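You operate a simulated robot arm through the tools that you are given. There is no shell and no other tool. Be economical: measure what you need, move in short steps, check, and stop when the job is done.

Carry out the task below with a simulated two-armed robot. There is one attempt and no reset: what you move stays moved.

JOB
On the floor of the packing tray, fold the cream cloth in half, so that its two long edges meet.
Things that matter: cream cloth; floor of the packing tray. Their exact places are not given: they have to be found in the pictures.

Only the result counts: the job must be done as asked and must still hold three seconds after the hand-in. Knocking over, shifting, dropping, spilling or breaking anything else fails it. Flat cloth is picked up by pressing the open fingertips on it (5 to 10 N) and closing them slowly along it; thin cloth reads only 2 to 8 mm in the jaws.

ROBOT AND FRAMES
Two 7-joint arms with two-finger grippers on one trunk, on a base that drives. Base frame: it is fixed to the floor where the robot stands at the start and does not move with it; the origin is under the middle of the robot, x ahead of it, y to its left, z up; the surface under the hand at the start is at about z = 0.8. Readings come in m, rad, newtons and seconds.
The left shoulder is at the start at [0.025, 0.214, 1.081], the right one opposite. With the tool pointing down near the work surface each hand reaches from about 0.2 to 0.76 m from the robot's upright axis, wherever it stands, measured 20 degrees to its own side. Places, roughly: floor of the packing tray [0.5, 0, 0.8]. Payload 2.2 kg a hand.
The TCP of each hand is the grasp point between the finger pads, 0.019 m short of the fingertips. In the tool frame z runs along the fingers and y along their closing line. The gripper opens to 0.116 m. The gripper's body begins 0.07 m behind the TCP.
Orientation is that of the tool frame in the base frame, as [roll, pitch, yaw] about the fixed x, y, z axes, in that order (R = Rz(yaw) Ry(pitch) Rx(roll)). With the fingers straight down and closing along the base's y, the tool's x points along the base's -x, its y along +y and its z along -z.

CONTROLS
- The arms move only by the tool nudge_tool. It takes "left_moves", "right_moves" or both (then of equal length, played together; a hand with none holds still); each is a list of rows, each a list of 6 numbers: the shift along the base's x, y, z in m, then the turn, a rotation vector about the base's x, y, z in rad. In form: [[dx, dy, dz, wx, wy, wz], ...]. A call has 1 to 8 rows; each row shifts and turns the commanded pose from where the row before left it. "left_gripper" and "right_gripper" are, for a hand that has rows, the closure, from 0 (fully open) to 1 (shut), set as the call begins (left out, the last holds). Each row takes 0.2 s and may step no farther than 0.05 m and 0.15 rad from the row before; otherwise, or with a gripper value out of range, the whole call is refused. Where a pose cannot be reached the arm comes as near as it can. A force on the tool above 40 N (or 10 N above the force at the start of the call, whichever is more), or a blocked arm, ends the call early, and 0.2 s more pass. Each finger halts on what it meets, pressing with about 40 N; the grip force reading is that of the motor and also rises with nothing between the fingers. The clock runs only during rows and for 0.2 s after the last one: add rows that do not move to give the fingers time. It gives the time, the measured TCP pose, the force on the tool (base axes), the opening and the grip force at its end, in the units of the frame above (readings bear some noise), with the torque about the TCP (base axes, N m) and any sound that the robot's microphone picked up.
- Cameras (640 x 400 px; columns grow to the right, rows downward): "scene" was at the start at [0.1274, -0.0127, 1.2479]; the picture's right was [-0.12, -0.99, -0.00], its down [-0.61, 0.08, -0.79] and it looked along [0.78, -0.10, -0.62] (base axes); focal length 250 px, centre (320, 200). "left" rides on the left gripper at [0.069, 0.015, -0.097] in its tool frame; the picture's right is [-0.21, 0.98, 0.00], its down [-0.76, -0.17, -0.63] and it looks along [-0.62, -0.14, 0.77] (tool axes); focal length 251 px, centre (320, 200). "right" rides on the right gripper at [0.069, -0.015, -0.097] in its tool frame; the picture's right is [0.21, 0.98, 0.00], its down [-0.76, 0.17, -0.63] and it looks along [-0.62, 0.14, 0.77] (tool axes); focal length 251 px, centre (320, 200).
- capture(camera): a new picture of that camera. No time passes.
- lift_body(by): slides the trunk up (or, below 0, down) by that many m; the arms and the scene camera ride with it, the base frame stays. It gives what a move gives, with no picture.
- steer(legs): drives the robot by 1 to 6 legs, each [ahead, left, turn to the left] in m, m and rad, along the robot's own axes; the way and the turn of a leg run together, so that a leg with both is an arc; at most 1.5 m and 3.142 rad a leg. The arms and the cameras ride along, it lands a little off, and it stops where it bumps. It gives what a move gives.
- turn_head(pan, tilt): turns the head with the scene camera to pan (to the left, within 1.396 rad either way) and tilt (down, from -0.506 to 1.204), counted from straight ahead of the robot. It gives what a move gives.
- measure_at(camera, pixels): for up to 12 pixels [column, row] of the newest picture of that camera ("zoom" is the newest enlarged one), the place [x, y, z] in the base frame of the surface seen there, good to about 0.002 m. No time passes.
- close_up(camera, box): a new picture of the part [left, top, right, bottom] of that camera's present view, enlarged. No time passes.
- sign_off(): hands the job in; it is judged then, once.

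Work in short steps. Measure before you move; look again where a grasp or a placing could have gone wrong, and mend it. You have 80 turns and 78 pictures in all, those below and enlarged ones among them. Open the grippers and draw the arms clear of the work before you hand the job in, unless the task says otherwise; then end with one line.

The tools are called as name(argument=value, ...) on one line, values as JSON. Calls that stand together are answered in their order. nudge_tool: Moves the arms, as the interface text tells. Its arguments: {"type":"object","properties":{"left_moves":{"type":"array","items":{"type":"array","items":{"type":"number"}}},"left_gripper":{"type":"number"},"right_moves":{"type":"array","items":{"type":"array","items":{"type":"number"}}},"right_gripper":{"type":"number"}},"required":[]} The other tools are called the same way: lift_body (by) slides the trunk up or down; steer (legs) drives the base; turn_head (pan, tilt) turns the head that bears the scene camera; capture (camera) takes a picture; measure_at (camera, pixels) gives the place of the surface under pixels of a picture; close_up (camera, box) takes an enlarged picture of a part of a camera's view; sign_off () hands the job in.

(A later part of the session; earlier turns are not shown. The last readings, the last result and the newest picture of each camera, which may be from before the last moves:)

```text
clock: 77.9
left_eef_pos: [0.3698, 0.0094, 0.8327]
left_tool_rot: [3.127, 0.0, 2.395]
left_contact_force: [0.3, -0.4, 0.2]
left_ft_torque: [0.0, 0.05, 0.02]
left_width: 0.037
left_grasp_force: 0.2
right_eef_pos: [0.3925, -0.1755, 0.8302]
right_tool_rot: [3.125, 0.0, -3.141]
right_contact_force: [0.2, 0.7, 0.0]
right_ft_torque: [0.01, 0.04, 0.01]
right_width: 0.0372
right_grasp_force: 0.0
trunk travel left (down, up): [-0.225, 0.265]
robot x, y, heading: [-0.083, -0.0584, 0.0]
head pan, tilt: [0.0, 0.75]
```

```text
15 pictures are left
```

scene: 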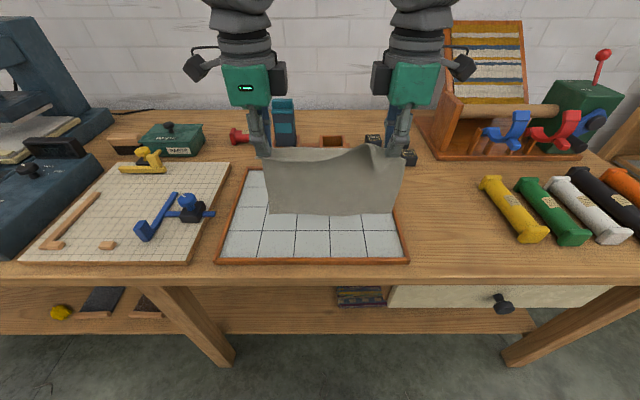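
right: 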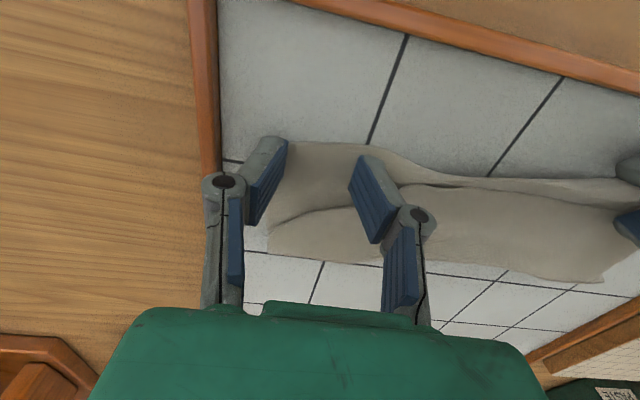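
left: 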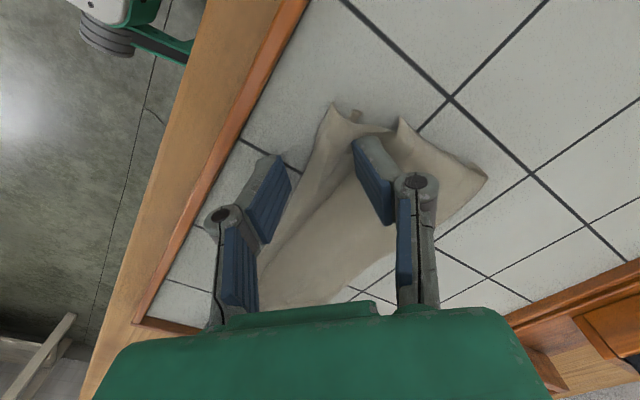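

With the 45° turn the left jaws straddle wrongly. I'll raise, turn the left back to close along y, and shift the base 3 cm right and back for reach.

nudge_tool(left_moves=[[0, 0.005, 0.025, 0, 0, 0.1], [0, 0.005, 0.025, 0, 0, 0.13], [0, 0.005, 0.02, 0, 0, 0.13], [0, 0, 0, 0, 0, 0.13], [0, 0, 0, 0, 0, 0.13], [0, 0, 0, 0, 0, 0.12], [0, 0, 0, 0, 0, 0]], right_moves=[[0, 0, 0.02, 0, 0, 0], [0, 0, 0.025, 0, 0, 0], [0, 0, 0.02, 0, 0, 0], [0, 0, 0, 0, 0, 0], [0, 0, 0, 0, 0, 0], [0, 0, 0, 0, 0, 0], [0, 0, 0, 0, 0, 0]])

steer(legs=[[-0.02, -0.035, 0]])

nudge_tool(left_moves=[[0.01, 0.015, 0, 0, 0, 0], [0.01, 0.015, 0, 0, 0, 0], [0, 0, 0, 0, 0, 0], [0, 0, 0, 0, 0, 0], [0, 0, 0, 0, 0, 0]], right_moves=[[0.01, 0.015, 0, 0, 0, 0], [0.01, 0.015, 0, 0, 0, 0], [0, 0, 0, 0, 0, 0], [0, 0, 0, 0, 0, 0], [0, 0, 0, 0, 0, 0]])

```text
clock: 79.5
left_eef_pos: [0.3718, 0.0228, 0.9043]
left_tool_rot: [3.128, 0.001, 3.138]
left_contact_force: [-0.9, -0.5, 0.9]
left_ft_torque: [-0.02, -0.02, 0.03]
left_width: 0.0373
left_grasp_force: 0.0
right_eef_pos: [0.3936, -0.1766, 0.8975]
right_tool_rot: [3.127, 0.001, 3.142]
right_contact_force: [-0.7, 0.0, 0.1]
right_ft_torque: [-0.02, 0.02, 0.03]
right_width: 0.0371
right_grasp_force: 0.0
trunk travel left (down, up): [-0.225, 0.265]
robot x, y, heading: [-0.0841, -0.0542, 0.002]
head pan, tilt: [0.0, 0.75]
```

```text
clock: 80.4
left_eef_pos: [0.3499, 0.0034, 0.9015]
left_tool_rot: [3.139, -0.003, 3.134]
left_contact_force: [0.0, 1.7, -0.4]
left_ft_torque: [-0.12, 0.01, -0.02]
left_width: 0.0369
left_grasp_force: 0.1
right_eef_pos: [0.3725, -0.1952, 0.8993]
right_tool_rot: [3.137, 0.002, -3.14]
right_contact_force: [0.2, 0.6, 0.4]
right_ft_torque: [-0.06, -0.04, -0.01]
right_width: 0.0372
right_grasp_force: 0.0
trunk travel left (down, up): [-0.225, 0.265]
robot x, y, heading: [-0.1038, -0.0876, -0.003]
head pan, tilt: [0.0, 0.75]
```

```text
clock: 81.6
left_eef_pos: [0.3662, 0.0262, 0.9033]
left_tool_rot: [3.133, 0.003, 3.132]
left_contact_force: [-0.1, -0.1, 1.1]
left_ft_torque: [0.02, 0.0, -0.01]
left_width: 0.0372
left_grasp_force: 0.0
right_eef_pos: [0.3909, -0.1697, 0.8987]
right_tool_rot: [3.137, 0.006, -3.139]
right_contact_force: [0.7, -0.8, -0.7]
right_ft_torque: [0.02, 0.01, 0.0]
right_width: 0.0371
right_grasp_force: 0.1
trunk travel left (down, up): [-0.225, 0.265]
robot x, y, heading: [-0.1004, -0.0899, -0.003]
head pan, tilt: [0.0, 0.75]
```

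Now left to (0.370, 0.011), right to (0.394, −0.176), descending to just above contact.

nudge_tool(left_moves=[[0.002, -0.008, -0.015, 0, 0, 0], [0.002, -0.007, -0.018, 0, 0, 0], [0, 0, -0.018, 0, 0, 0], [0, 0, -0.015, 0, 0, 0], [0, 0, -0.003, 0, 0, 0], [0, 0, 0, 0, 0, 0], [0, 0, 0, 0, 0, 0]], right_moves=[[0.002, -0.003, -0.015, 0, 0, 0], [0.001, -0.003, -0.018, 0, 0, 0], [0, 0, -0.018, 0, 0, 0], [0, 0, -0.012, 0, 0, 0], [0, 0, -0.003, 0, 0, 0], [0, 0, 0, 0, 0, 0], [0, 0, 0, 0, 0, 0]])

capture(camera="left")

```text
clock: 83.2
left_eef_pos: [0.3707, 0.0185, 0.8347]
left_tool_rot: [3.138, 0.001, 3.134]
left_contact_force: [0.5, 0.4, 0.0]
left_ft_torque: [-0.01, 0.05, 0.01]
left_width: 0.0372
left_grasp_force: 0.1
right_eef_pos: [0.3931, -0.172, 0.8332]
right_tool_rot: [3.14, 0.005, -3.14]
right_contact_force: [0.1, -0.2, 0.2]
right_ft_torque: [-0.01, -0.03, 0.0]
right_width: 0.0373
right_grasp_force: 0.0
trunk travel left (down, up): [-0.225, 0.265]
robot x, y, heading: [-0.1011, -0.0878, 0.006]
head pan, tilt: [0.0, 0.75]
```

```text
14 pictures are left
```

left: 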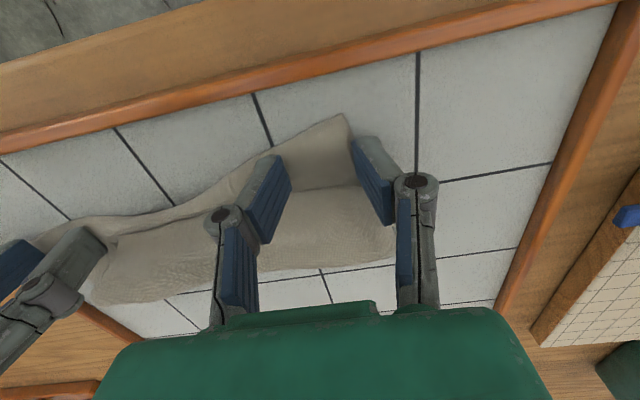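

The strip is between the left fingers but the outer finger is just past the corner; shift −y 8 mm and press both to the floor.

nudge_tool(left_moves=[[-0.001, -0.008, 0, 0, 0, 0], [0, 0, -0.003, 0, 0, 0], [0, 0, -0.0025, 0, 0, 0], [0, 0, -0.0015, 0, 0, 0], [0, 0, 0, 0, 0, 0]], right_moves=[[0, -0.003, 0, 0, 0, 0], [0, 0, -0.002, 0, 0, 0], [0, 0, -0.002, 0, 0, 0], [0, 0, -0.001, 0, 0, 0], [0, 0, 0, 0, 0, 0]])

```text
clock: 84.4
left_eef_pos: [0.3696, 0.0055, 0.8291]
left_tool_rot: [3.134, 0.002, 3.137]
left_contact_force: [1.1, 0.4, 11.9]
left_ft_torque: [0.12, 0.07, -0.01]
left_width: 0.0329
left_grasp_force: 5.5
right_eef_pos: [0.3926, -0.1809, 0.8293]
right_tool_rot: [3.134, 0.004, -3.14]
right_contact_force: [0.2, -0.3, 3.8]
right_ft_torque: [0.13, 0.03, -0.02]
right_width: 0.0375
right_grasp_force: 0.0
trunk travel left (down, up): [-0.225, 0.265]
robot x, y, heading: [-0.1046, -0.0892, -0.003]
head pan, tilt: [0.0, 0.75]
```

Left 11.9 N, right 3.8 N; adjust right by −0.8 mm and close in steps, then lift 3 cm to look.

nudge_tool(left_moves=[[0, 0, 0, 0, 0, 0]], right_moves=[[0, 0, -0.0008, 0, 0, 0]], left_gripper=0.76, right_gripper=0.72)

nudge_tool(left_moves=[[0, 0, -0.0004, 0, 0, 0]], right_moves=[[0, 0, -0.0006, 0, 0, 0]], left_gripper=0.84, right_gripper=0.82)

nudge_tool(left_moves=[[0, 0, -0.0004, 0, 0, 0]], right_moves=[[0, 0, -0.0004, 0, 0, 0]], left_gripper=0.92, right_gripper=0.92)

nudge_tool(left_moves=[[0, 0, 0, 0, 0, 0], [0, 0, 0, 0, 0, 0], [0, 0, 0.006, 0, 0, 0], [0, 0, 0.008, 0, 0, 0], [0, 0, 0.008, 0, 0, 0], [0, 0, 0.008, 0, 0, 0], [0, 0, 0, 0, 0, 0]], right_moves=[[0, 0, 0, 0, 0, 0], [0, 0, 0, 0, 0, 0], [0, 0, 0.006, 0, 0, 0], [0, 0, 0.008, 0, 0, 0], [0, 0, 0.008, 0, 0, 0], [0, 0, 0.008, 0, 0, 0], [0, 0, 0, 0, 0, 0]], left_gripper=1, right_gripper=1)

close_up(camera="scene", box=[232, 150, 424, 270])

```text
clock: 84.8
left_eef_pos: [0.37, 0.0105, 0.8288]
left_tool_rot: [3.137, 0.001, 3.135]
left_contact_force: [0.3, 0.1, 6.2]
left_ft_torque: [0.01, -0.01, 0.0]
left_width: 0.0249
left_grasp_force: 4.4
right_eef_pos: [0.3924, -0.1748, 0.8272]
right_tool_rot: [3.134, 0.008, -3.14]
right_contact_force: [0.4, 0.4, 8.1]
right_ft_torque: [0.03, -0.01, -0.01]
right_width: 0.034
right_grasp_force: 0.1
trunk travel left (down, up): [-0.225, 0.265]
robot x, y, heading: [-0.1025, -0.0881, -0.001]
head pan, tilt: [0.0, 0.75]
```

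```text
clock: 85.2
left_eef_pos: [0.3697, 0.0079, 0.8299]
left_tool_rot: [3.136, 0.002, 3.137]
left_contact_force: [0.2, -0.4, 9.2]
left_ft_torque: [0.03, 0.1, 0.01]
left_width: 0.016
left_grasp_force: 0.0
right_eef_pos: [0.3919, -0.1772, 0.8277]
right_tool_rot: [3.136, 0.006, -3.14]
right_contact_force: [0.9, 0.8, 6.4]
right_ft_torque: [0.06, -0.01, -0.06]
right_width: 0.0229
right_grasp_force: 0.0
trunk travel left (down, up): [-0.225, 0.265]
robot x, y, heading: [-0.1025, -0.0865, -0.003]
head pan, tilt: [0.0, 0.75]
```

```text
clock: 85.6
left_eef_pos: [0.3704, 0.0084, 0.8279]
left_tool_rot: [3.136, 0.004, 3.134]
left_contact_force: [-0.6, 0.9, 9.0]
left_ft_torque: [-0.02, 0.1, -0.01]
left_width: 0.009
left_grasp_force: 0.0
right_eef_pos: [0.3917, -0.1779, 0.8278]
right_tool_rot: [3.136, 0.004, -3.141]
right_contact_force: [0.0, 1.1, 5.0]
right_ft_torque: [0.03, 0.0, -0.02]
right_width: 0.0104
right_grasp_force: 0.0
trunk travel left (down, up): [-0.225, 0.265]
robot x, y, heading: [-0.1011, -0.0904, -0.001]
head pan, tilt: [0.0, 0.75]
```

```text
clock: 87.2
left_eef_pos: [0.3695, 0.0073, 0.8578]
left_tool_rot: [3.136, 0.002, 3.132]
left_contact_force: [-0.2, 0.9, 1.5]
left_ft_torque: [0.04, -0.06, 0.0]
left_width: 0.0025
left_grasp_force: 29.8
right_eef_pos: [0.3947, -0.1768, 0.8568]
right_tool_rot: [3.136, 0.004, -3.139]
right_contact_force: [-0.5, 0.0, -0.1]
right_ft_torque: [-0.01, 0.0, -0.02]
right_width: 0.0011
right_grasp_force: 29.5
trunk travel left (down, up): [-0.225, 0.265]
robot x, y, heading: [-0.1019, -0.092, 0.003]
head pan, tilt: [0.0, 0.75]
```

```text
3.33 times, centred on (328, 210) of scene
```

zoom: 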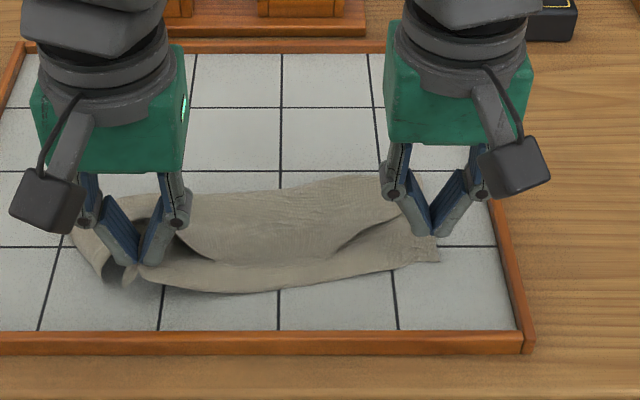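

Left holds (2.5 mm); the right seems to have slipped (1.1 mm). Regrip the right: open, lower with slightly firmer pressure, close stepwise and lift again.

nudge_tool(right_moves=[[0, 0, 0, 0, 0, 0], [0, 0, -0.012, 0, 0, 0], [0, 0, -0.01, 0, 0, 0], [0, 0, -0.006, 0, 0, 0], [0, 0, -0.0025, 0, 0, 0], [0, 0, 0, 0, 0, 0]], right_gripper=0.66)

nudge_tool(right_moves=[[0, 0, -0.0003, 0, 0, 0]], right_gripper=0.74)

nudge_tool(right_moves=[[0, 0, -0.0006, 0, 0, 0]], right_gripper=0.82)

nudge_tool(right_moves=[[0, 0, -0.0005, 0, 0, 0]], right_gripper=0.9)

nudge_tool(right_moves=[[0, 0, -0.0004, 0, 0, 0], [0, 0, 0, 0, 0, 0], [0, 0, 0.006, 0, 0, 0], [0, 0, 0.008, 0, 0, 0], [0, 0, 0.008, 0, 0, 0], [0, 0, 0.008, 0, 0, 0], [0, 0, 0, 0, 0, 0]], right_gripper=1)

close_up(camera="scene", box=[232, 150, 424, 270])

```text
clock: 88.6
left_eef_pos: [0.3697, 0.0084, 0.8571]
left_tool_rot: [3.134, 0.003, 3.135]
left_contact_force: [-0.5, 0.4, -0.5]
left_ft_torque: [-0.09, 0.0, 0.03]
left_width: 0.0043
left_grasp_force: 36.5
right_eef_pos: [0.3934, -0.1769, 0.8276]
right_tool_rot: [3.137, 0.008, -3.14]
right_contact_force: [1.3, -0.5, 18.8]
right_ft_torque: [-0.08, 0.07, 0.05]
right_width: 0.0476
right_grasp_force: 2.7
trunk travel left (down, up): [-0.225, 0.265]
robot x, y, heading: [-0.1017, -0.0881, 0.005]
head pan, tilt: [0.0, 0.75]
```

```text
clock: 89.0
left_eef_pos: [0.3683, 0.0069, 0.8575]
left_tool_rot: [3.134, 0.004, 3.132]
left_contact_force: [0.5, -2.3, -0.7]
left_ft_torque: [-0.02, 0.01, 0.02]
left_width: 0.0029
left_grasp_force: 29.7
right_eef_pos: [0.3934, -0.1776, 0.8271]
right_tool_rot: [3.136, 0.009, -3.141]
right_contact_force: [2.4, -4.5, 28.6]
right_ft_torque: [-0.32, 0.07, 0.07]
right_width: 0.042
right_grasp_force: 6.0
trunk travel left (down, up): [-0.225, 0.265]
robot x, y, heading: [-0.1047, -0.0886, -0.002]
head pan, tilt: [0.0, 0.75]
```

```text
clock: 89.3
left_eef_pos: [0.3683, 0.0057, 0.8571]
left_tool_rot: [3.134, 0.002, 3.135]
left_contact_force: [-0.2, 0.0, 0.6]
left_ft_torque: [-0.14, 0.02, 0.03]
left_width: 0.0029
left_grasp_force: 30.1
right_eef_pos: [0.3928, -0.1821, 0.8283]
right_tool_rot: [-3.141, 0.007, -3.141]
right_contact_force: [-3.4, -1.4, 8.7]
right_ft_torque: [-0.07, 0.15, -0.04]
right_width: 0.0231
right_grasp_force: 0.3
trunk travel left (down, up): [-0.225, 0.265]
robot x, y, heading: [-0.1002, -0.0841, -0.004]
head pan, tilt: [0.0, 0.75]
stopped in row 1 (right hand): the force on the tool passed its limit at 48 N (the readings are from after the stop); the commanded pose is now the measured one
```

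```text
clock: 89.7
left_eef_pos: [0.3695, 0.0085, 0.8588]
left_tool_rot: [3.136, 0.005, 3.134]
left_contact_force: [0.0, -0.2, -0.4]
left_ft_torque: [-0.01, 0.04, -0.06]
left_width: 0.0044
left_grasp_force: 34.6
right_eef_pos: [0.3932, -0.1799, 0.8271]
right_tool_rot: [-3.141, 0.01, 3.141]
right_contact_force: [0.9, 0.4, 5.5]
right_ft_torque: [0.0, -0.03, -0.01]
right_width: 0.0121
right_grasp_force: 0.1
trunk travel left (down, up): [-0.225, 0.265]
robot x, y, heading: [-0.104, -0.0886, -0.005]
head pan, tilt: [0.0, 0.75]
```

```text
clock: 91.3
left_eef_pos: [0.3691, 0.0075, 0.8583]
left_tool_rot: [3.139, 0.003, 3.133]
left_contact_force: [-0.3, -0.6, 0.4]
left_ft_torque: [0.0, -0.01, 0.01]
left_width: 0.0034
left_grasp_force: 32.0
right_eef_pos: [0.3934, -0.1799, 0.8579]
right_tool_rot: [-3.141, 0.009, -3.14]
right_contact_force: [0.7, 0.2, 0.0]
right_ft_torque: [-0.02, -0.01, -0.01]
right_width: 0.002
right_grasp_force: 30.2
trunk travel left (down, up): [-0.225, 0.265]
robot x, y, heading: [-0.1003, -0.0855, 0.002]
head pan, tilt: [0.0, 0.75]
```

```text
3.33 times, centred on (328, 210) of scene
```

zoom: 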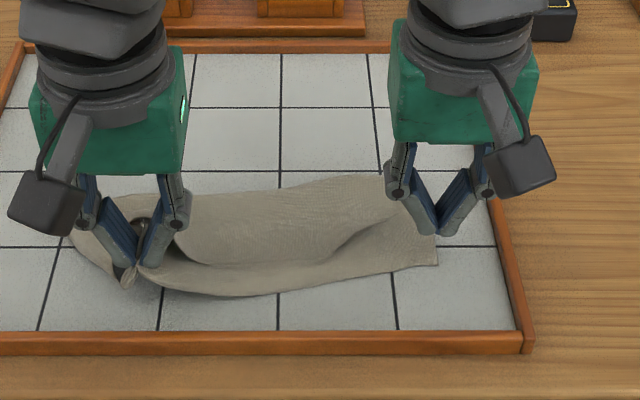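

The right jaws closed at the very side edge of the cloth (corner ≈ y −0.184), so the outer finger was off it. I'll open, shift +28 mm in y, and regrip there.

nudge_tool(right_moves=[[0, 0, 0, 0, 0, 0], [0, 0.014, 0, 0, 0, 0], [0, 0.014, 0, 0, 0, 0], [0, 0, -0.013, 0, 0, 0], [0, 0, -0.012, 0, 0, 0], [0, 0, -0.0045, 0, 0, 0], [0, 0, 0, 0, 0, 0]], right_gripper=0.68)

nudge_tool(right_moves=[[0, 0, -0.001, 0, 0, 0], [0, 0, 0, 0, 0, 0]], right_gripper=0.74)

nudge_tool(right_moves=[[0, 0, -0.0003, 0, 0, 0]], right_gripper=0.82)

nudge_tool(right_moves=[[0, 0, -0.0003, 0, 0, 0]], right_gripper=0.9)

nudge_tool(right_moves=[[0, 0, -0.0003, 0, 0, 0], [0, 0, 0, 0, 0, 0], [0, 0, 0.006, 0, 0, 0], [0, 0, 0.008, 0, 0, 0], [0, 0, 0.008, 0, 0, 0], [0, 0, 0.008, 0, 0, 0], [0, 0, 0, 0, 0, 0]], right_gripper=1)

close_up(camera="scene", box=[232, 150, 424, 270])

```text
clock: 92.9
left_eef_pos: [0.3689, 0.0084, 0.8585]
left_tool_rot: [3.135, 0.003, 3.132]
left_contact_force: [0.3, -0.6, 0.7]
left_ft_torque: [0.0, 0.01, 0.05]
left_width: 0.0032
left_grasp_force: 32.2
right_eef_pos: [0.3991, -0.1581, 0.8315]
right_tool_rot: [3.121, 0.007, 3.121]
right_contact_force: [-0.5, 0.0, -0.3]
right_ft_torque: [-0.01, 0.04, 0.0]
right_width: 0.0371
right_grasp_force: 0.1
trunk travel left (down, up): [-0.225, 0.265]
robot x, y, heading: [-0.1051, -0.0879, -0.004]
head pan, tilt: [0.0, 0.75]
```

```text
clock: 93.5
left_eef_pos: [0.3683, 0.0079, 0.8572]
left_tool_rot: [3.137, 0.003, 3.133]
left_contact_force: [-0.4, 0.3, 0.4]
left_ft_torque: [0.01, -0.01, 0.01]
left_width: 0.0037
left_grasp_force: 32.8
right_eef_pos: [0.397, -0.1579, 0.8309]
right_tool_rot: [3.122, 0.007, 3.119]
right_contact_force: [1.0, -0.4, 4.8]
right_ft_torque: [-0.12, 0.01, 0.01]
right_width: 0.0305
right_grasp_force: 0.1
trunk travel left (down, up): [-0.225, 0.265]
robot x, y, heading: [-0.1036, -0.0914, 0.006]
head pan, tilt: [0.0, 0.75]
```

```text
clock: 93.9
left_eef_pos: [0.3689, 0.0072, 0.8573]
left_tool_rot: [3.136, 0.005, 3.133]
left_contact_force: [0.2, 0.3, -0.1]
left_ft_torque: [0.0, 0.01, 0.01]
left_width: 0.0034
left_grasp_force: 32.3
right_eef_pos: [0.3985, -0.1587, 0.8311]
right_tool_rot: [3.125, 0.006, 3.122]
right_contact_force: [1.0, 0.1, 3.8]
right_ft_torque: [-0.01, 0.02, 0.01]
right_width: 0.0204
right_grasp_force: 0.2
trunk travel left (down, up): [-0.225, 0.265]
robot x, y, heading: [-0.1025, -0.0896, -0.001]
head pan, tilt: [0.0, 0.75]
```

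```text
clock: 94.3
left_eef_pos: [0.3685, 0.0073, 0.8576]
left_tool_rot: [3.137, 0.005, 3.133]
left_contact_force: [0.0, -0.4, 0.3]
left_ft_torque: [0.01, 0.03, -0.01]
left_width: 0.0037
left_grasp_force: 33.4
right_eef_pos: [0.3963, -0.1567, 0.8297]
right_tool_rot: [3.124, 0.006, 3.122]
right_contact_force: [1.4, 1.3, 2.9]
right_ft_torque: [-0.03, 0.01, 0.03]
right_width: 0.0109
right_grasp_force: 0.1
trunk travel left (down, up): [-0.225, 0.265]
robot x, y, heading: [-0.1009, -0.0915, 0.003]
head pan, tilt: [0.0, 0.75]
```

```text
clock: 95.9
left_eef_pos: [0.3691, 0.0079, 0.858]
left_tool_rot: [3.136, 0.003, 3.134]
left_contact_force: [0.1, -3.0, -0.8]
left_ft_torque: [-0.06, 0.03, 0.0]
left_width: 0.0034
left_grasp_force: 31.5
right_eef_pos: [0.3941, -0.158, 0.8499]
right_tool_rot: [3.126, -0.012, 3.122]
right_contact_force: [-0.1, 3.2, 1.2]
right_ft_torque: [0.16, 0.02, -0.04]
right_width: 0.0023
right_grasp_force: 28.2
trunk travel left (down, up): [-0.225, 0.265]
robot x, y, heading: [-0.0996, -0.0892, 0.002]
head pan, tilt: [0.0, 0.75]
```

```text
3.33 times, centred on (328, 210) of scene
```

zoom: 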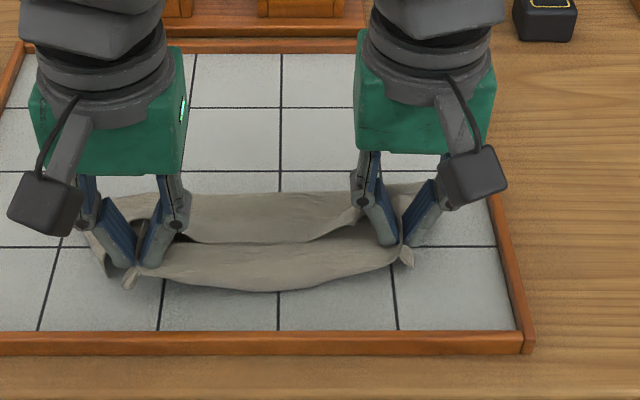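

Both hands now hold the lower edge. Raise to hang freely (aligning left x), then view and probe the lower edge.

nudge_tool(left_moves=[[0.003, 0, 0.02, 0, 0, 0], [0.003, 0, 0.02, 0, 0, 0], [0.003, 0, 0.02, 0, 0, 0], [0.003, 0, 0.02, 0, 0, 0], [0.004, 0, 0.02, 0, 0, 0], [0.005, 0, 0.02, 0, 0, 0], [0.005, 0, 0.02, 0, 0, 0], [0.005, 0, 0.02, 0, 0, 0]], right_moves=[[0, 0, 0.02, 0, 0, 0], [0, 0, 0.02, 0, 0, 0], [0, 0, 0.02, 0, 0, 0], [0, 0, 0.02, 0, 0, 0], [0.001, 0, 0.02, 0, 0, 0], [0.001, 0, 0.02, 0, 0, 0], [0.002, 0, 0.02, 0, 0, 0], [0.002, 0, 0.02, 0, 0, 0]])

nudge_tool(left_moves=[[0, 0, 0.012, 0, 0, 0], [0, 0, 0, 0, 0, 0], [0, 0, 0, 0, 0, 0], [0, 0, 0, 0, 0, 0], [0, 0, 0, 0, 0, 0]], right_moves=[[0, 0, 0.012, 0, 0, 0], [0, 0, 0, 0, 0, 0], [0, 0, 0, 0, 0, 0], [0, 0, 0, 0, 0, 0], [0, 0, 0, 0, 0, 0]])

capture(camera="scene")

measure_at(camera="scene", pixels=[[300, 180], [300, 195], [300, 202], [300, 208], [300, 214], [300, 220], [345, 180], [345, 195], [345, 202], [345, 208], [345, 214], [345, 220]])

```text
clock: 97.7
left_eef_pos: [0.4002, 0.0076, 1.0179]
left_tool_rot: [3.136, 0.003, 3.132]
left_contact_force: [0.0, 0.1, 0.3]
left_ft_torque: [0.03, -0.03, -0.01]
left_width: 0.004
left_grasp_force: 32.0
right_eef_pos: [0.399, -0.1531, 1.0168]
right_tool_rot: [-3.141, 0.008, -3.14]
right_contact_force: [0.3, 0.3, 0.5]
right_ft_torque: [0.04, -0.04, -0.02]
right_width: 0.0031
right_grasp_force: 29.6
trunk travel left (down, up): [-0.225, 0.265]
robot x, y, heading: [-0.1032, -0.0882, 0.001]
head pan, tilt: [0.0, 0.75]
```

```text
clock: 98.9
left_eef_pos: [0.4006, 0.0078, 1.0291]
left_tool_rot: [3.134, 0.004, 3.131]
left_contact_force: [-0.9, 0.0, -0.3]
left_ft_torque: [-0.03, 0.01, 0.03]
left_width: 0.0034
left_grasp_force: 33.0
right_eef_pos: [0.399, -0.1523, 1.0278]
right_tool_rot: [-3.141, 0.008, 3.141]
right_contact_force: [0.3, 0.7, -0.1]
right_ft_torque: [-0.02, 0.0, -0.02]
right_width: 0.0043
right_grasp_force: 34.0
trunk travel left (down, up): [-0.225, 0.265]
robot x, y, heading: [-0.1022, -0.0844, -0.002]
head pan, tilt: [0.0, 0.75]
```

```text
10 pictures are left
```

scene: 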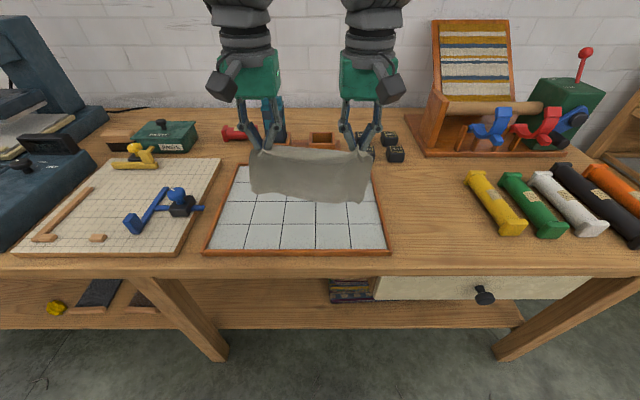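

```text
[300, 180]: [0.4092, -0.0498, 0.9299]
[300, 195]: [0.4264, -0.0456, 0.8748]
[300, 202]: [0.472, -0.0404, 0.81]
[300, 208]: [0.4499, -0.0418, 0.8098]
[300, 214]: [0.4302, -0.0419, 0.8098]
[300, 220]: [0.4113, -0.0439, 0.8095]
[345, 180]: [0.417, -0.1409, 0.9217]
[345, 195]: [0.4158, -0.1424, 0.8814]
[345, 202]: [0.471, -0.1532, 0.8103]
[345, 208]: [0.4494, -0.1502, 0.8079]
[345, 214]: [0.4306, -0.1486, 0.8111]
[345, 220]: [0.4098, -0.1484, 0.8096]
```

The cloth hangs clean with its lower edge at z≈0.857, x≈0.42, about 0.155 m below the tips. I'll repeat the lay-down: touch, forward while lowering, then back over toward the lower edge, stopping ~1 cm above, and check.

nudge_tool(left_moves=[[0, 0, -0.015, 0, 0, 0], [0, 0, -0.015, 0, 0, 0], [0, 0, -0.014, 0, 0, 0], [0, 0, 0, 0, 0, 0], [0.012, 0, -0.006, 0, 0, 0], [0.012, 0, -0.01, 0, 0, 0], [0.011, 0, -0.011, 0, 0, 0], [0.011, 0, -0.012, 0, 0, 0]], right_moves=[[0, -0.001, -0.015, 0, 0, 0], [0, -0.001, -0.015, 0, 0, 0], [0, -0.001, -0.014, 0, 0, 0], [0, -0.001, 0, 0, 0, 0], [0.012, 0, -0.006, 0, 0, 0], [0.012, 0, -0.01, 0, 0, 0], [0.011, 0, -0.011, 0, 0, 0], [0.011, 0, -0.012, 0, 0, 0]])

nudge_tool(left_moves=[[0.011, 0, -0.012, 0, 0, 0], [0.011, 0, -0.012, 0, 0, 0], [0.011, 0, -0.012, 0, 0, 0], [0.009, 0, -0.012, 0, 0, 0], [0, 0, 0, 0, 0, 0], [0, 0, 0, 0, 0, 0]], right_moves=[[0.011, 0, -0.012, 0, 0, 0], [0.011, 0, -0.012, 0, 0, 0], [0.011, 0, -0.012, 0, 0, 0], [0.009, 0, -0.012, 0, 0, 0], [0, 0, 0, 0, 0, 0], [0, 0, 0, 0, 0, 0]])

close_up(camera="scene", box=[216, 140, 408, 260])

nudge_tool(left_moves=[[-0.006, 0, -0.007, 0, 0, 0], [-0.007, 0, -0.007, 0, 0, 0], [-0.008, 0, -0.007, 0, 0, 0], [-0.008, 0, -0.007, 0, 0, 0], [-0.008, 0, -0.007, 0, 0, 0], [-0.008, 0, -0.007, 0, 0, 0], [-0.008, 0, -0.006, 0, 0, 0], [0, 0, 0, 0, 0, 0]], right_moves=[[-0.006, 0, -0.007, 0, 0, 0], [-0.007, 0, -0.007, 0, 0, 0], [-0.008, 0, -0.007, 0, 0, 0], [-0.008, 0, -0.007, 0, 0, 0], [-0.008, 0, -0.007, 0, 0, 0], [-0.008, 0, -0.007, 0, 0, 0], [-0.008, 0, -0.006, 0, 0, 0], [0, 0, 0, 0, 0, 0]])

close_up(camera="scene", box=[216, 150, 408, 270])

measure_at(camera="zoom", pixels=[[200, 250], [200, 260], [200, 270], [200, 280], [200, 290], [280, 240], [280, 260], [280, 280], [400, 250], [400, 260], [400, 270], [400, 280]])

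```text
clock: 100.7
left_eef_pos: [0.4462, 0.0066, 0.9459]
left_tool_rot: [3.134, 0.001, 3.134]
left_contact_force: [0.3, 0.2, 0.2]
left_ft_torque: [-0.03, 0.03, -0.01]
left_width: 0.0034
left_grasp_force: 32.0
right_eef_pos: [0.4472, -0.1551, 0.9441]
right_tool_rot: [-3.142, 0.007, -3.141]
right_contact_force: [0.1, 0.0, 0.2]
right_ft_torque: [-0.01, 0.04, 0.01]
right_width: 0.0046
right_grasp_force: 34.2
trunk travel left (down, up): [-0.225, 0.265]
robot x, y, heading: [-0.1015, -0.0904, -0.002]
head pan, tilt: [0.0, 0.75]
```

```text
clock: 102.1
left_eef_pos: [0.4888, 0.008, 0.8981]
left_tool_rot: [3.132, 0.002, 3.133]
left_contact_force: [-0.3, -1.1, -0.1]
left_ft_torque: [-0.03, -0.03, 0.02]
left_width: 0.0035
left_grasp_force: 31.9
right_eef_pos: [0.4883, -0.1555, 0.8952]
right_tool_rot: [3.141, 0.007, -3.141]
right_contact_force: [0.5, -0.1, -0.3]
right_ft_torque: [-0.03, 0.02, -0.02]
right_width: 0.0045
right_grasp_force: 35.4
trunk travel left (down, up): [-0.225, 0.265]
robot x, y, heading: [-0.0977, -0.0853, -0.002]
head pan, tilt: [0.0, 0.75]
```

```text
3.33 times, centred on (312, 200) of scene
```

zoom: 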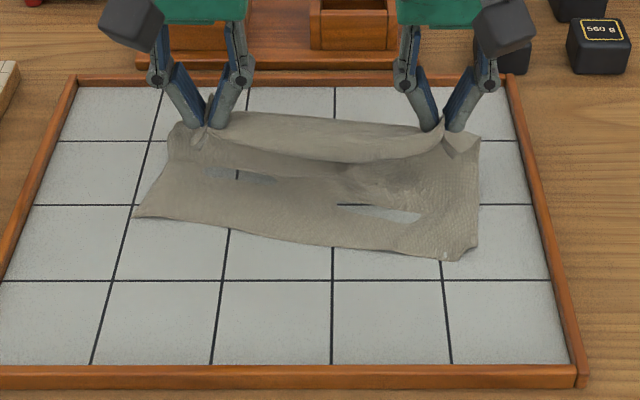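

```text
clock: 103.9
left_eef_pos: [0.4347, 0.0065, 0.8502]
left_tool_rot: [3.133, 0.003, 3.132]
left_contact_force: [0.0, -0.1, 0.2]
left_ft_torque: [-0.01, 0.02, 0.02]
left_width: 0.0037
left_grasp_force: 33.0
right_eef_pos: [0.4349, -0.1556, 0.848]
right_tool_rot: [3.142, 0.009, -3.14]
right_contact_force: [-0.6, 0.7, -0.6]
right_ft_torque: [0.0, 0.0, 0.03]
right_width: 0.0048
right_grasp_force: 37.9
trunk travel left (down, up): [-0.225, 0.265]
robot x, y, heading: [-0.1057, -0.0886, -0.007]
head pan, tilt: [0.0, 0.75]
```

```text
3.33 times, centred on (312, 210) of scene
```

zoom: 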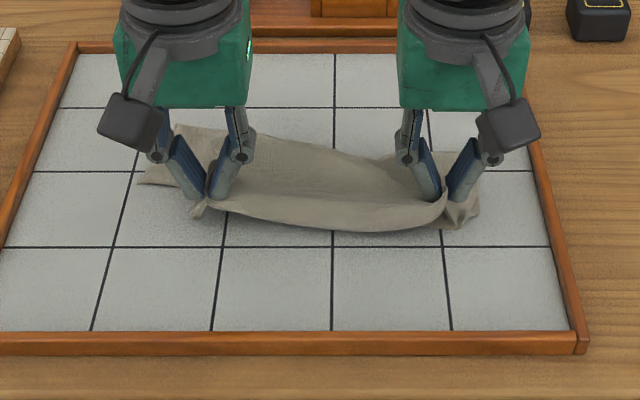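

```text
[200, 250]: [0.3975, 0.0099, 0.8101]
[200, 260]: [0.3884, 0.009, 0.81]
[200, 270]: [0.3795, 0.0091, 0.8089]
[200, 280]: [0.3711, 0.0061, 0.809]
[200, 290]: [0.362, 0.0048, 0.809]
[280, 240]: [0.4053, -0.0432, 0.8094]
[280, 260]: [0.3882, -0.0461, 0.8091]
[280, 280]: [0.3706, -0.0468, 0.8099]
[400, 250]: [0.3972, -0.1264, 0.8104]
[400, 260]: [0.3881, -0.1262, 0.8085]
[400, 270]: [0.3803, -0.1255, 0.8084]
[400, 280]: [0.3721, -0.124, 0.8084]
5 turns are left
```

Half the cloth is laid: its lower edge runs from x≈0.458 (left) to ≈0.417 (right), so the left hand is ~3 cm too near. I'll shift left to x≈0.468, right to ≈0.429, lower to the cloth, open gradually to spread, lift and look.

nudge_tool(left_moves=[[0.01, 0.002, 0, 0, 0, 0], [0.01, 0.002, 0, 0, 0, 0], [0.009, 0.002, -0.004, 0, 0, 0], [0.004, 0, -0.006, 0, 0, 0], [0, 0, -0.006, 0, 0, 0], [0, 0, -0.004, 0, 0, 0], [0, 0, 0, 0, 0, 0]], right_moves=[[-0.006, 0, 0, 0, 0, 0], [-0.006, 0, 0, 0, 0, 0], [0.002, 0, -0.004, 0, 0, 0], [0.002, 0, -0.006, 0, 0, 0], [0.002, 0, -0.005, 0, 0, 0], [0, 0, -0.003, 0, 0, 0], [0, 0, 0, 0, 0, 0]])

nudge_tool(left_moves=[[0, 0, 0, 0, 0, 0]], right_moves=[[0, 0, 0, 0, 0, 0]], left_gripper=0.88, right_gripper=0.88)

nudge_tool(left_moves=[[0, 0, 0, 0, 0, 0]], right_moves=[[0, 0, 0, 0, 0, 0]], left_gripper=0.76, right_gripper=0.76)

nudge_tool(left_moves=[[0, 0, 0, 0, 0, 0], [0, 0, 0, 0, 0, 0], [0, 0, 0.01, 0, 0, 0], [0, 0, 0.02, 0, 0, 0], [0, 0, 0.03, 0, 0, 0], [0, 0.01, 0.03, 0, 0, 0], [0, 0, 0, 0, 0, 0]], right_moves=[[0, 0, 0, 0, 0, 0], [0, 0, 0, 0, 0, 0], [0, 0, 0.01, 0, 0, 0], [0, 0, 0.02, 0, 0, 0], [0, 0, 0.03, 0, 0, 0], [0, -0.01, 0.03, 0, 0, 0], [0, 0, 0, 0, 0, 0]], left_gripper=0.66, right_gripper=0.66)

close_up(camera="scene", box=[232, 160, 392, 260])

measure_at(camera="zoom", pixels=[[100, 140], [100, 160], [100, 180], [160, 150], [160, 170], [160, 190], [300, 160], [300, 190], [300, 210], [420, 180], [420, 200], [420, 220]])

```text
clock: 105.5
left_eef_pos: [0.4669, 0.0136, 0.8318]
left_tool_rot: [3.137, 0.003, 3.132]
left_contact_force: [-6.6, -19.1, 8.1]
left_ft_torque: [-0.44, 0.09, -0.04]
left_width: 0.0041
left_grasp_force: 32.5
right_eef_pos: [0.4269, -0.155, 0.8325]
right_tool_rot: [-3.142, 0.012, -3.138]
right_contact_force: [5.8, 19.7, 12.5]
right_ft_torque: [0.43, 0.02, -0.32]
right_width: 0.0037
right_grasp_force: 33.0
trunk travel left (down, up): [-0.225, 0.265]
robot x, y, heading: [-0.1024, -0.088, 0.001]
head pan, tilt: [0.0, 0.75]
```

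```text
clock: 105.9
left_eef_pos: [0.4682, 0.0148, 0.8307]
left_tool_rot: [3.134, 0.004, 3.133]
left_contact_force: [0.2, -0.2, 1.4]
left_ft_torque: [0.0, -0.01, 0.04]
left_width: 0.0136
left_grasp_force: 0.1
right_eef_pos: [0.427, -0.158, 0.8311]
right_tool_rot: [-3.138, 0.006, -3.141]
right_contact_force: [1.0, 0.4, 0.0]
right_ft_torque: [-0.04, 0.01, 0.0]
right_width: 0.014
right_grasp_force: 0.1
trunk travel left (down, up): [-0.225, 0.265]
robot x, y, heading: [-0.1015, -0.0917, -0.003]
head pan, tilt: [0.0, 0.75]
```

```text
clock: 106.3
left_eef_pos: [0.4672, 0.0145, 0.8311]
left_tool_rot: [3.135, 0.003, 3.132]
left_contact_force: [-0.3, 0.7, 2.4]
left_ft_torque: [0.0, -0.03, 0.0]
left_width: 0.0273
left_grasp_force: 0.1
right_eef_pos: [0.4275, -0.157, 0.8314]
right_tool_rot: [-3.141, 0.007, 3.141]
right_contact_force: [-0.3, 0.1, 0.3]
right_ft_torque: [0.0, 0.02, -0.01]
right_width: 0.0278
right_grasp_force: 0.0
trunk travel left (down, up): [-0.225, 0.265]
robot x, y, heading: [-0.0999, -0.091, 0.002]
head pan, tilt: [0.0, 0.75]
```

```text
clock: 107.9
left_eef_pos: [0.4673, 0.021, 0.9186]
left_tool_rot: [3.136, 0.001, 3.133]
left_contact_force: [1.1, 0.5, -0.9]
left_ft_torque: [0.02, 0.0, 0.03]
left_width: 0.0392
left_grasp_force: 0.1
right_eef_pos: [0.4288, -0.1663, 0.9206]
right_tool_rot: [-3.139, 0.006, -3.14]
right_contact_force: [0.2, 0.3, -1.1]
right_ft_torque: [-0.02, 0.02, -0.02]
right_width: 0.0391
right_grasp_force: 0.2
trunk travel left (down, up): [-0.225, 0.265]
robot x, y, heading: [-0.1009, -0.0888, -0.003]
head pan, tilt: [0.0, 0.75]
```

```text
4.00 times, centred on (312, 210) of scene
```

zoom: 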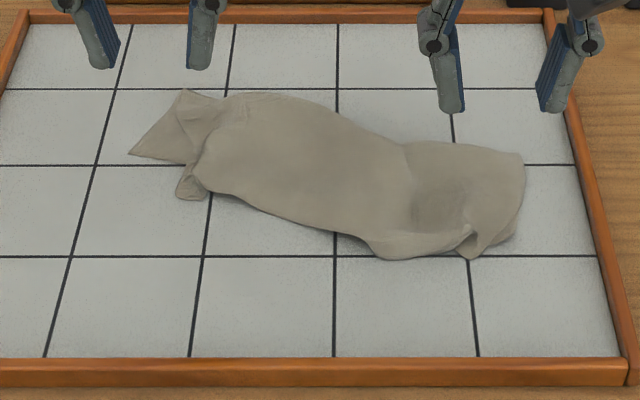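

```text
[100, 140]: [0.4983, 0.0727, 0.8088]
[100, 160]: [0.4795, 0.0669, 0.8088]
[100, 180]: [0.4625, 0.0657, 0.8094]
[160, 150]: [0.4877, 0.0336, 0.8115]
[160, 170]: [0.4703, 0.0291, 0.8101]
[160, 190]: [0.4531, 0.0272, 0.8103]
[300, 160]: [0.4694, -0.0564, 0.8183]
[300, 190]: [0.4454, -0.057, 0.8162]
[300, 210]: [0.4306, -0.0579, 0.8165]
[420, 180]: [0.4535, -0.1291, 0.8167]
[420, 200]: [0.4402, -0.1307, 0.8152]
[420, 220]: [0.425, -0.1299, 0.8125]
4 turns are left
```

The fold is in place, but the top-left corner (zoom 190,185) is bunched ~4 cm inward and the right one (470,240) slightly. I'll lightly press each with closed fingertips, smooth them outward toward their lower corners, and lift.

nudge_tool(left_moves=[[-0.005, -0.007, -0.015, 0, 0, 0], [0, -0.006, -0.02, 0, 0, 0], [0, 0, -0.02, 0, 0, 0], [0, 0, -0.02, 0, 0, 0], [0, 0, -0.01, 0, 0, 0], [0, 0, 0, 0, 0, 0]], right_moves=[[-0.007, 0.006, -0.015, 0, 0, 0], [-0.007, 0.005, -0.02, 0, 0, 0], [0, 0, -0.02, 0, 0, 0], [0, 0, -0.02, 0, 0, 0], [0, 0, -0.012, 0, 0, 0], [0, 0, 0, 0, 0, 0]], left_gripper=1, right_gripper=1)

nudge_tool(left_moves=[[0, 0, -0.0025, 0, 0, 0], [0.002, 0.008, 0, 0, 0, 0], [0.002, 0.008, 0, 0, 0, 0], [0.002, 0.008, 0, 0, 0, 0], [0.002, 0.008, 0, 0, 0, 0], [0.002, 0.008, 0, 0, 0, 0], [0, 0, 0, 0, 0, 0]], right_moves=[[0, 0, -0.002, 0, 0, 0], [0, -0.006, 0, 0, 0, 0], [0, -0.006, 0, 0, 0, 0], [-0.001, -0.006, 0, 0, 0, 0], [-0.001, -0.006, 0, 0, 0, 0], [0, -0.004, 0, 0, 0, 0], [0, 0, 0, 0, 0, 0]])

nudge_tool(left_moves=[[0, 0, 0.02, 0, 0, 0], [0, 0, 0.03, 0, 0, 0], [0, 0.02, 0.03, 0, 0, 0], [0, 0.02, 0.03, 0, 0, 0], [0, 0, 0, 0, 0, 0]], right_moves=[[0, 0, 0.02, 0, 0, 0], [0, 0, 0.03, 0, 0, 0], [0, -0.02, 0.03, 0, 0, 0], [0, -0.02, 0.03, 0, 0, 0], [0, 0, 0, 0, 0, 0]])

close_up(camera="scene", box=[232, 160, 392, 260])

```text
clock: 109.3
left_eef_pos: [0.4616, 0.011, 0.8358]
left_tool_rot: [3.134, 0.003, 3.132]
left_contact_force: [0.7, 0.6, 0.4]
left_ft_torque: [0.0, 0.02, 0.0]
left_width: 0.0
left_grasp_force: 28.8
right_eef_pos: [0.4152, -0.1573, 0.8348]
right_tool_rot: [3.136, 0.006, 3.136]
right_contact_force: [0.2, 0.0, 0.1]
right_ft_torque: [-0.03, -0.01, 0.0]
right_width: 0.0001
right_grasp_force: 28.4
trunk travel left (down, up): [-0.225, 0.265]
robot x, y, heading: [-0.1015, -0.0868, 0.002]
head pan, tilt: [0.0, 0.75]
```

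```text
clock: 110.9
left_eef_pos: [0.4719, 0.05, 0.8334]
left_tool_rot: [3.132, 0.004, 3.134]
left_contact_force: [0.8, 0.2, -0.4]
left_ft_torque: [0.0, 0.0, 0.0]
left_width: 0.0
left_grasp_force: 28.0
right_eef_pos: [0.4119, -0.1832, 0.8316]
right_tool_rot: [3.14, 0.008, -3.141]
right_contact_force: [-0.4, -0.1, 0.3]
right_ft_torque: [0.0, 0.02, 0.0]
right_width: 0.0003
right_grasp_force: 28.7
trunk travel left (down, up): [-0.225, 0.265]
robot x, y, heading: [-0.1008, -0.0837, 0.007]
head pan, tilt: [0.0, 0.75]
```

```text
clock: 112.1
left_eef_pos: [0.4707, 0.0923, 0.9423]
left_tool_rot: [3.136, 0.001, 3.133]
left_contact_force: [1.3, 0.2, -0.6]
left_ft_torque: [-0.04, 0.03, 0.02]
left_width: 0.0001
left_grasp_force: 27.8
right_eef_pos: [0.4129, -0.2255, 0.9397]
right_tool_rot: [-3.141, 0.007, -3.14]
right_contact_force: [0.3, -0.2, -0.2]
right_ft_torque: [-0.04, 0.03, -0.03]
right_width: 0.0002
right_grasp_force: 29.1
trunk travel left (down, up): [-0.225, 0.265]
robot x, y, heading: [-0.1017, -0.0879, 0.002]
head pan, tilt: [0.0, 0.75]
```

```text
4.00 times, centred on (312, 210) of scene
3 turns are left
```

zoom: 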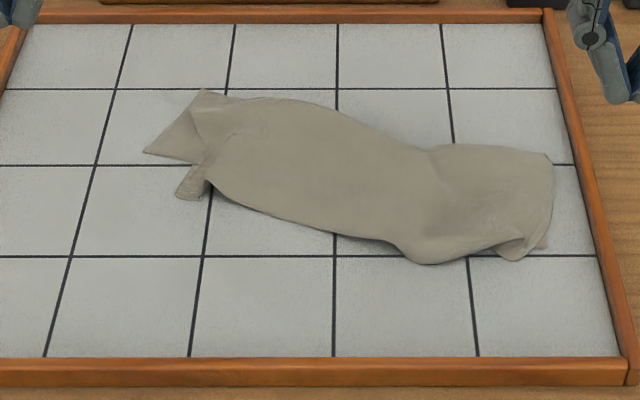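

Right side improved; the left corner (190,190) was not touched. It lies over bare tile, so I'll press it to the floor with the left fingertips and draw it (+x,+y) onto the lower corner at (145,153), then open and retreat.

nudge_tool(left_moves=[[-0.003, -0.016, -0.01, 0, 0, 0], [-0.003, -0.016, -0.02, 0, 0, 0], [-0.003, -0.016, -0.02, 0, 0, 0], [-0.003, -0.016, -0.02, 0, 0, 0], [-0.003, -0.016, -0.02, 0, 0, 0], [0, 0, -0.017, 0, 0, 0], [0, 0, 0, 0, 0, 0], [0, 0, 0, 0, 0, 0]])

nudge_tool(left_moves=[[0, 0, -0.004, 0, 0, 0], [0, 0, -0.0025, 0, 0, 0], [0.006, 0.0045, 0, 0, 0, 0], [0.006, 0.0045, 0, 0, 0, 0], [0.006, 0.0045, 0, 0, 0, 0], [0.006, 0.0045, 0, 0, 0, 0], [0.006, 0.0045, 0, 0, 0, 0], [0, 0, 0, 0, 0, 0]])

nudge_tool(left_moves=[[0, 0, 0.02, 0, 0, 0], [0, 0, 0.03, 0, 0, 0], [0, 0.02, 0.03, 0, 0, 0], [0, 0.02, 0.03, 0, 0, 0], [0, 0, 0, 0, 0, 0]], right_moves=[[0, 0, 0.01, 0, 0, 0], [0, 0, 0.01, 0, 0, 0], [0, 0, 0.01, 0, 0, 0], [0, 0, 0, 0, 0, 0], [0, 0, 0, 0, 0, 0]], left_gripper=1, right_gripper=0.3)

close_up(camera="scene", box=[232, 160, 392, 260])

```text
clock: 113.9
left_eef_pos: [0.4587, 0.0101, 0.8353]
left_tool_rot: [3.134, 0.003, 3.133]
left_contact_force: [0.5, -0.2, 0.6]
left_ft_torque: [-0.03, -0.01, -0.02]
left_width: 0.0002
left_grasp_force: 28.9
right_eef_pos: [0.4102, -0.2256, 0.9413]
right_tool_rot: [3.141, 0.009, -3.141]
right_contact_force: [-0.2, -1.0, -0.5]
right_ft_torque: [0.05, 0.02, -0.02]
right_width: 0.0001
right_grasp_force: 28.2
trunk travel left (down, up): [-0.225, 0.265]
robot x, y, heading: [-0.101, -0.0893, -0.006]
head pan, tilt: [0.0, 0.75]
```

```text
clock: 115.7
left_eef_pos: [0.488, 0.0327, 0.8293]
left_tool_rot: [3.135, 0.005, 3.134]
left_contact_force: [0.8, 0.0, -0.4]
left_ft_torque: [-0.01, 0.0, -0.02]
left_width: 0.0
left_grasp_force: 28.6
right_eef_pos: [0.4112, -0.2253, 0.9412]
right_tool_rot: [-3.141, 0.009, 3.141]
right_contact_force: [0.2, 0.0, 0.3]
right_ft_torque: [-0.02, -0.01, -0.02]
right_width: 0.0001
right_grasp_force: 28.3
trunk travel left (down, up): [-0.225, 0.265]
robot x, y, heading: [-0.1004, -0.0872, -0.004]
head pan, tilt: [0.0, 0.75]
```

```text
clock: 116.9
left_eef_pos: [0.4865, 0.0747, 0.9379]
left_tool_rot: [3.135, 0.002, 3.132]
left_contact_force: [0.3, 0.1, -0.4]
left_ft_torque: [0.03, 0.01, -0.02]
left_width: 0.0
left_grasp_force: 28.3
right_eef_pos: [0.4122, -0.2235, 0.971]
right_tool_rot: [3.141, 0.008, -3.141]
right_contact_force: [-0.2, -0.7, -0.8]
right_ft_torque: [0.0, 0.0, 0.01]
right_width: 0.0811
right_grasp_force: 0.1
trunk travel left (down, up): [-0.225, 0.265]
robot x, y, heading: [-0.1011, -0.0867, 0.002]
head pan, tilt: [0.0, 0.75]
```

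```text
4.00 times, centred on (312, 210) of scene
2 turns are left
```

zoom: 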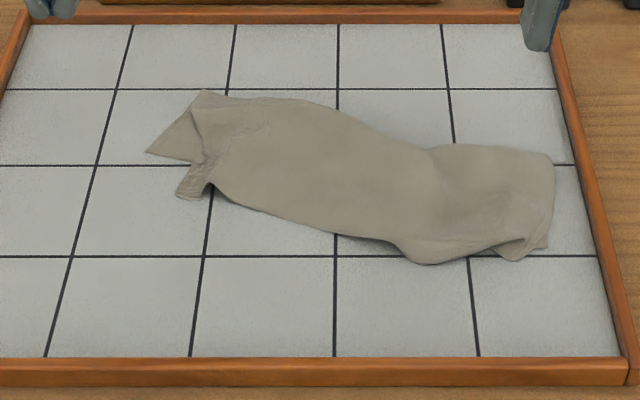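

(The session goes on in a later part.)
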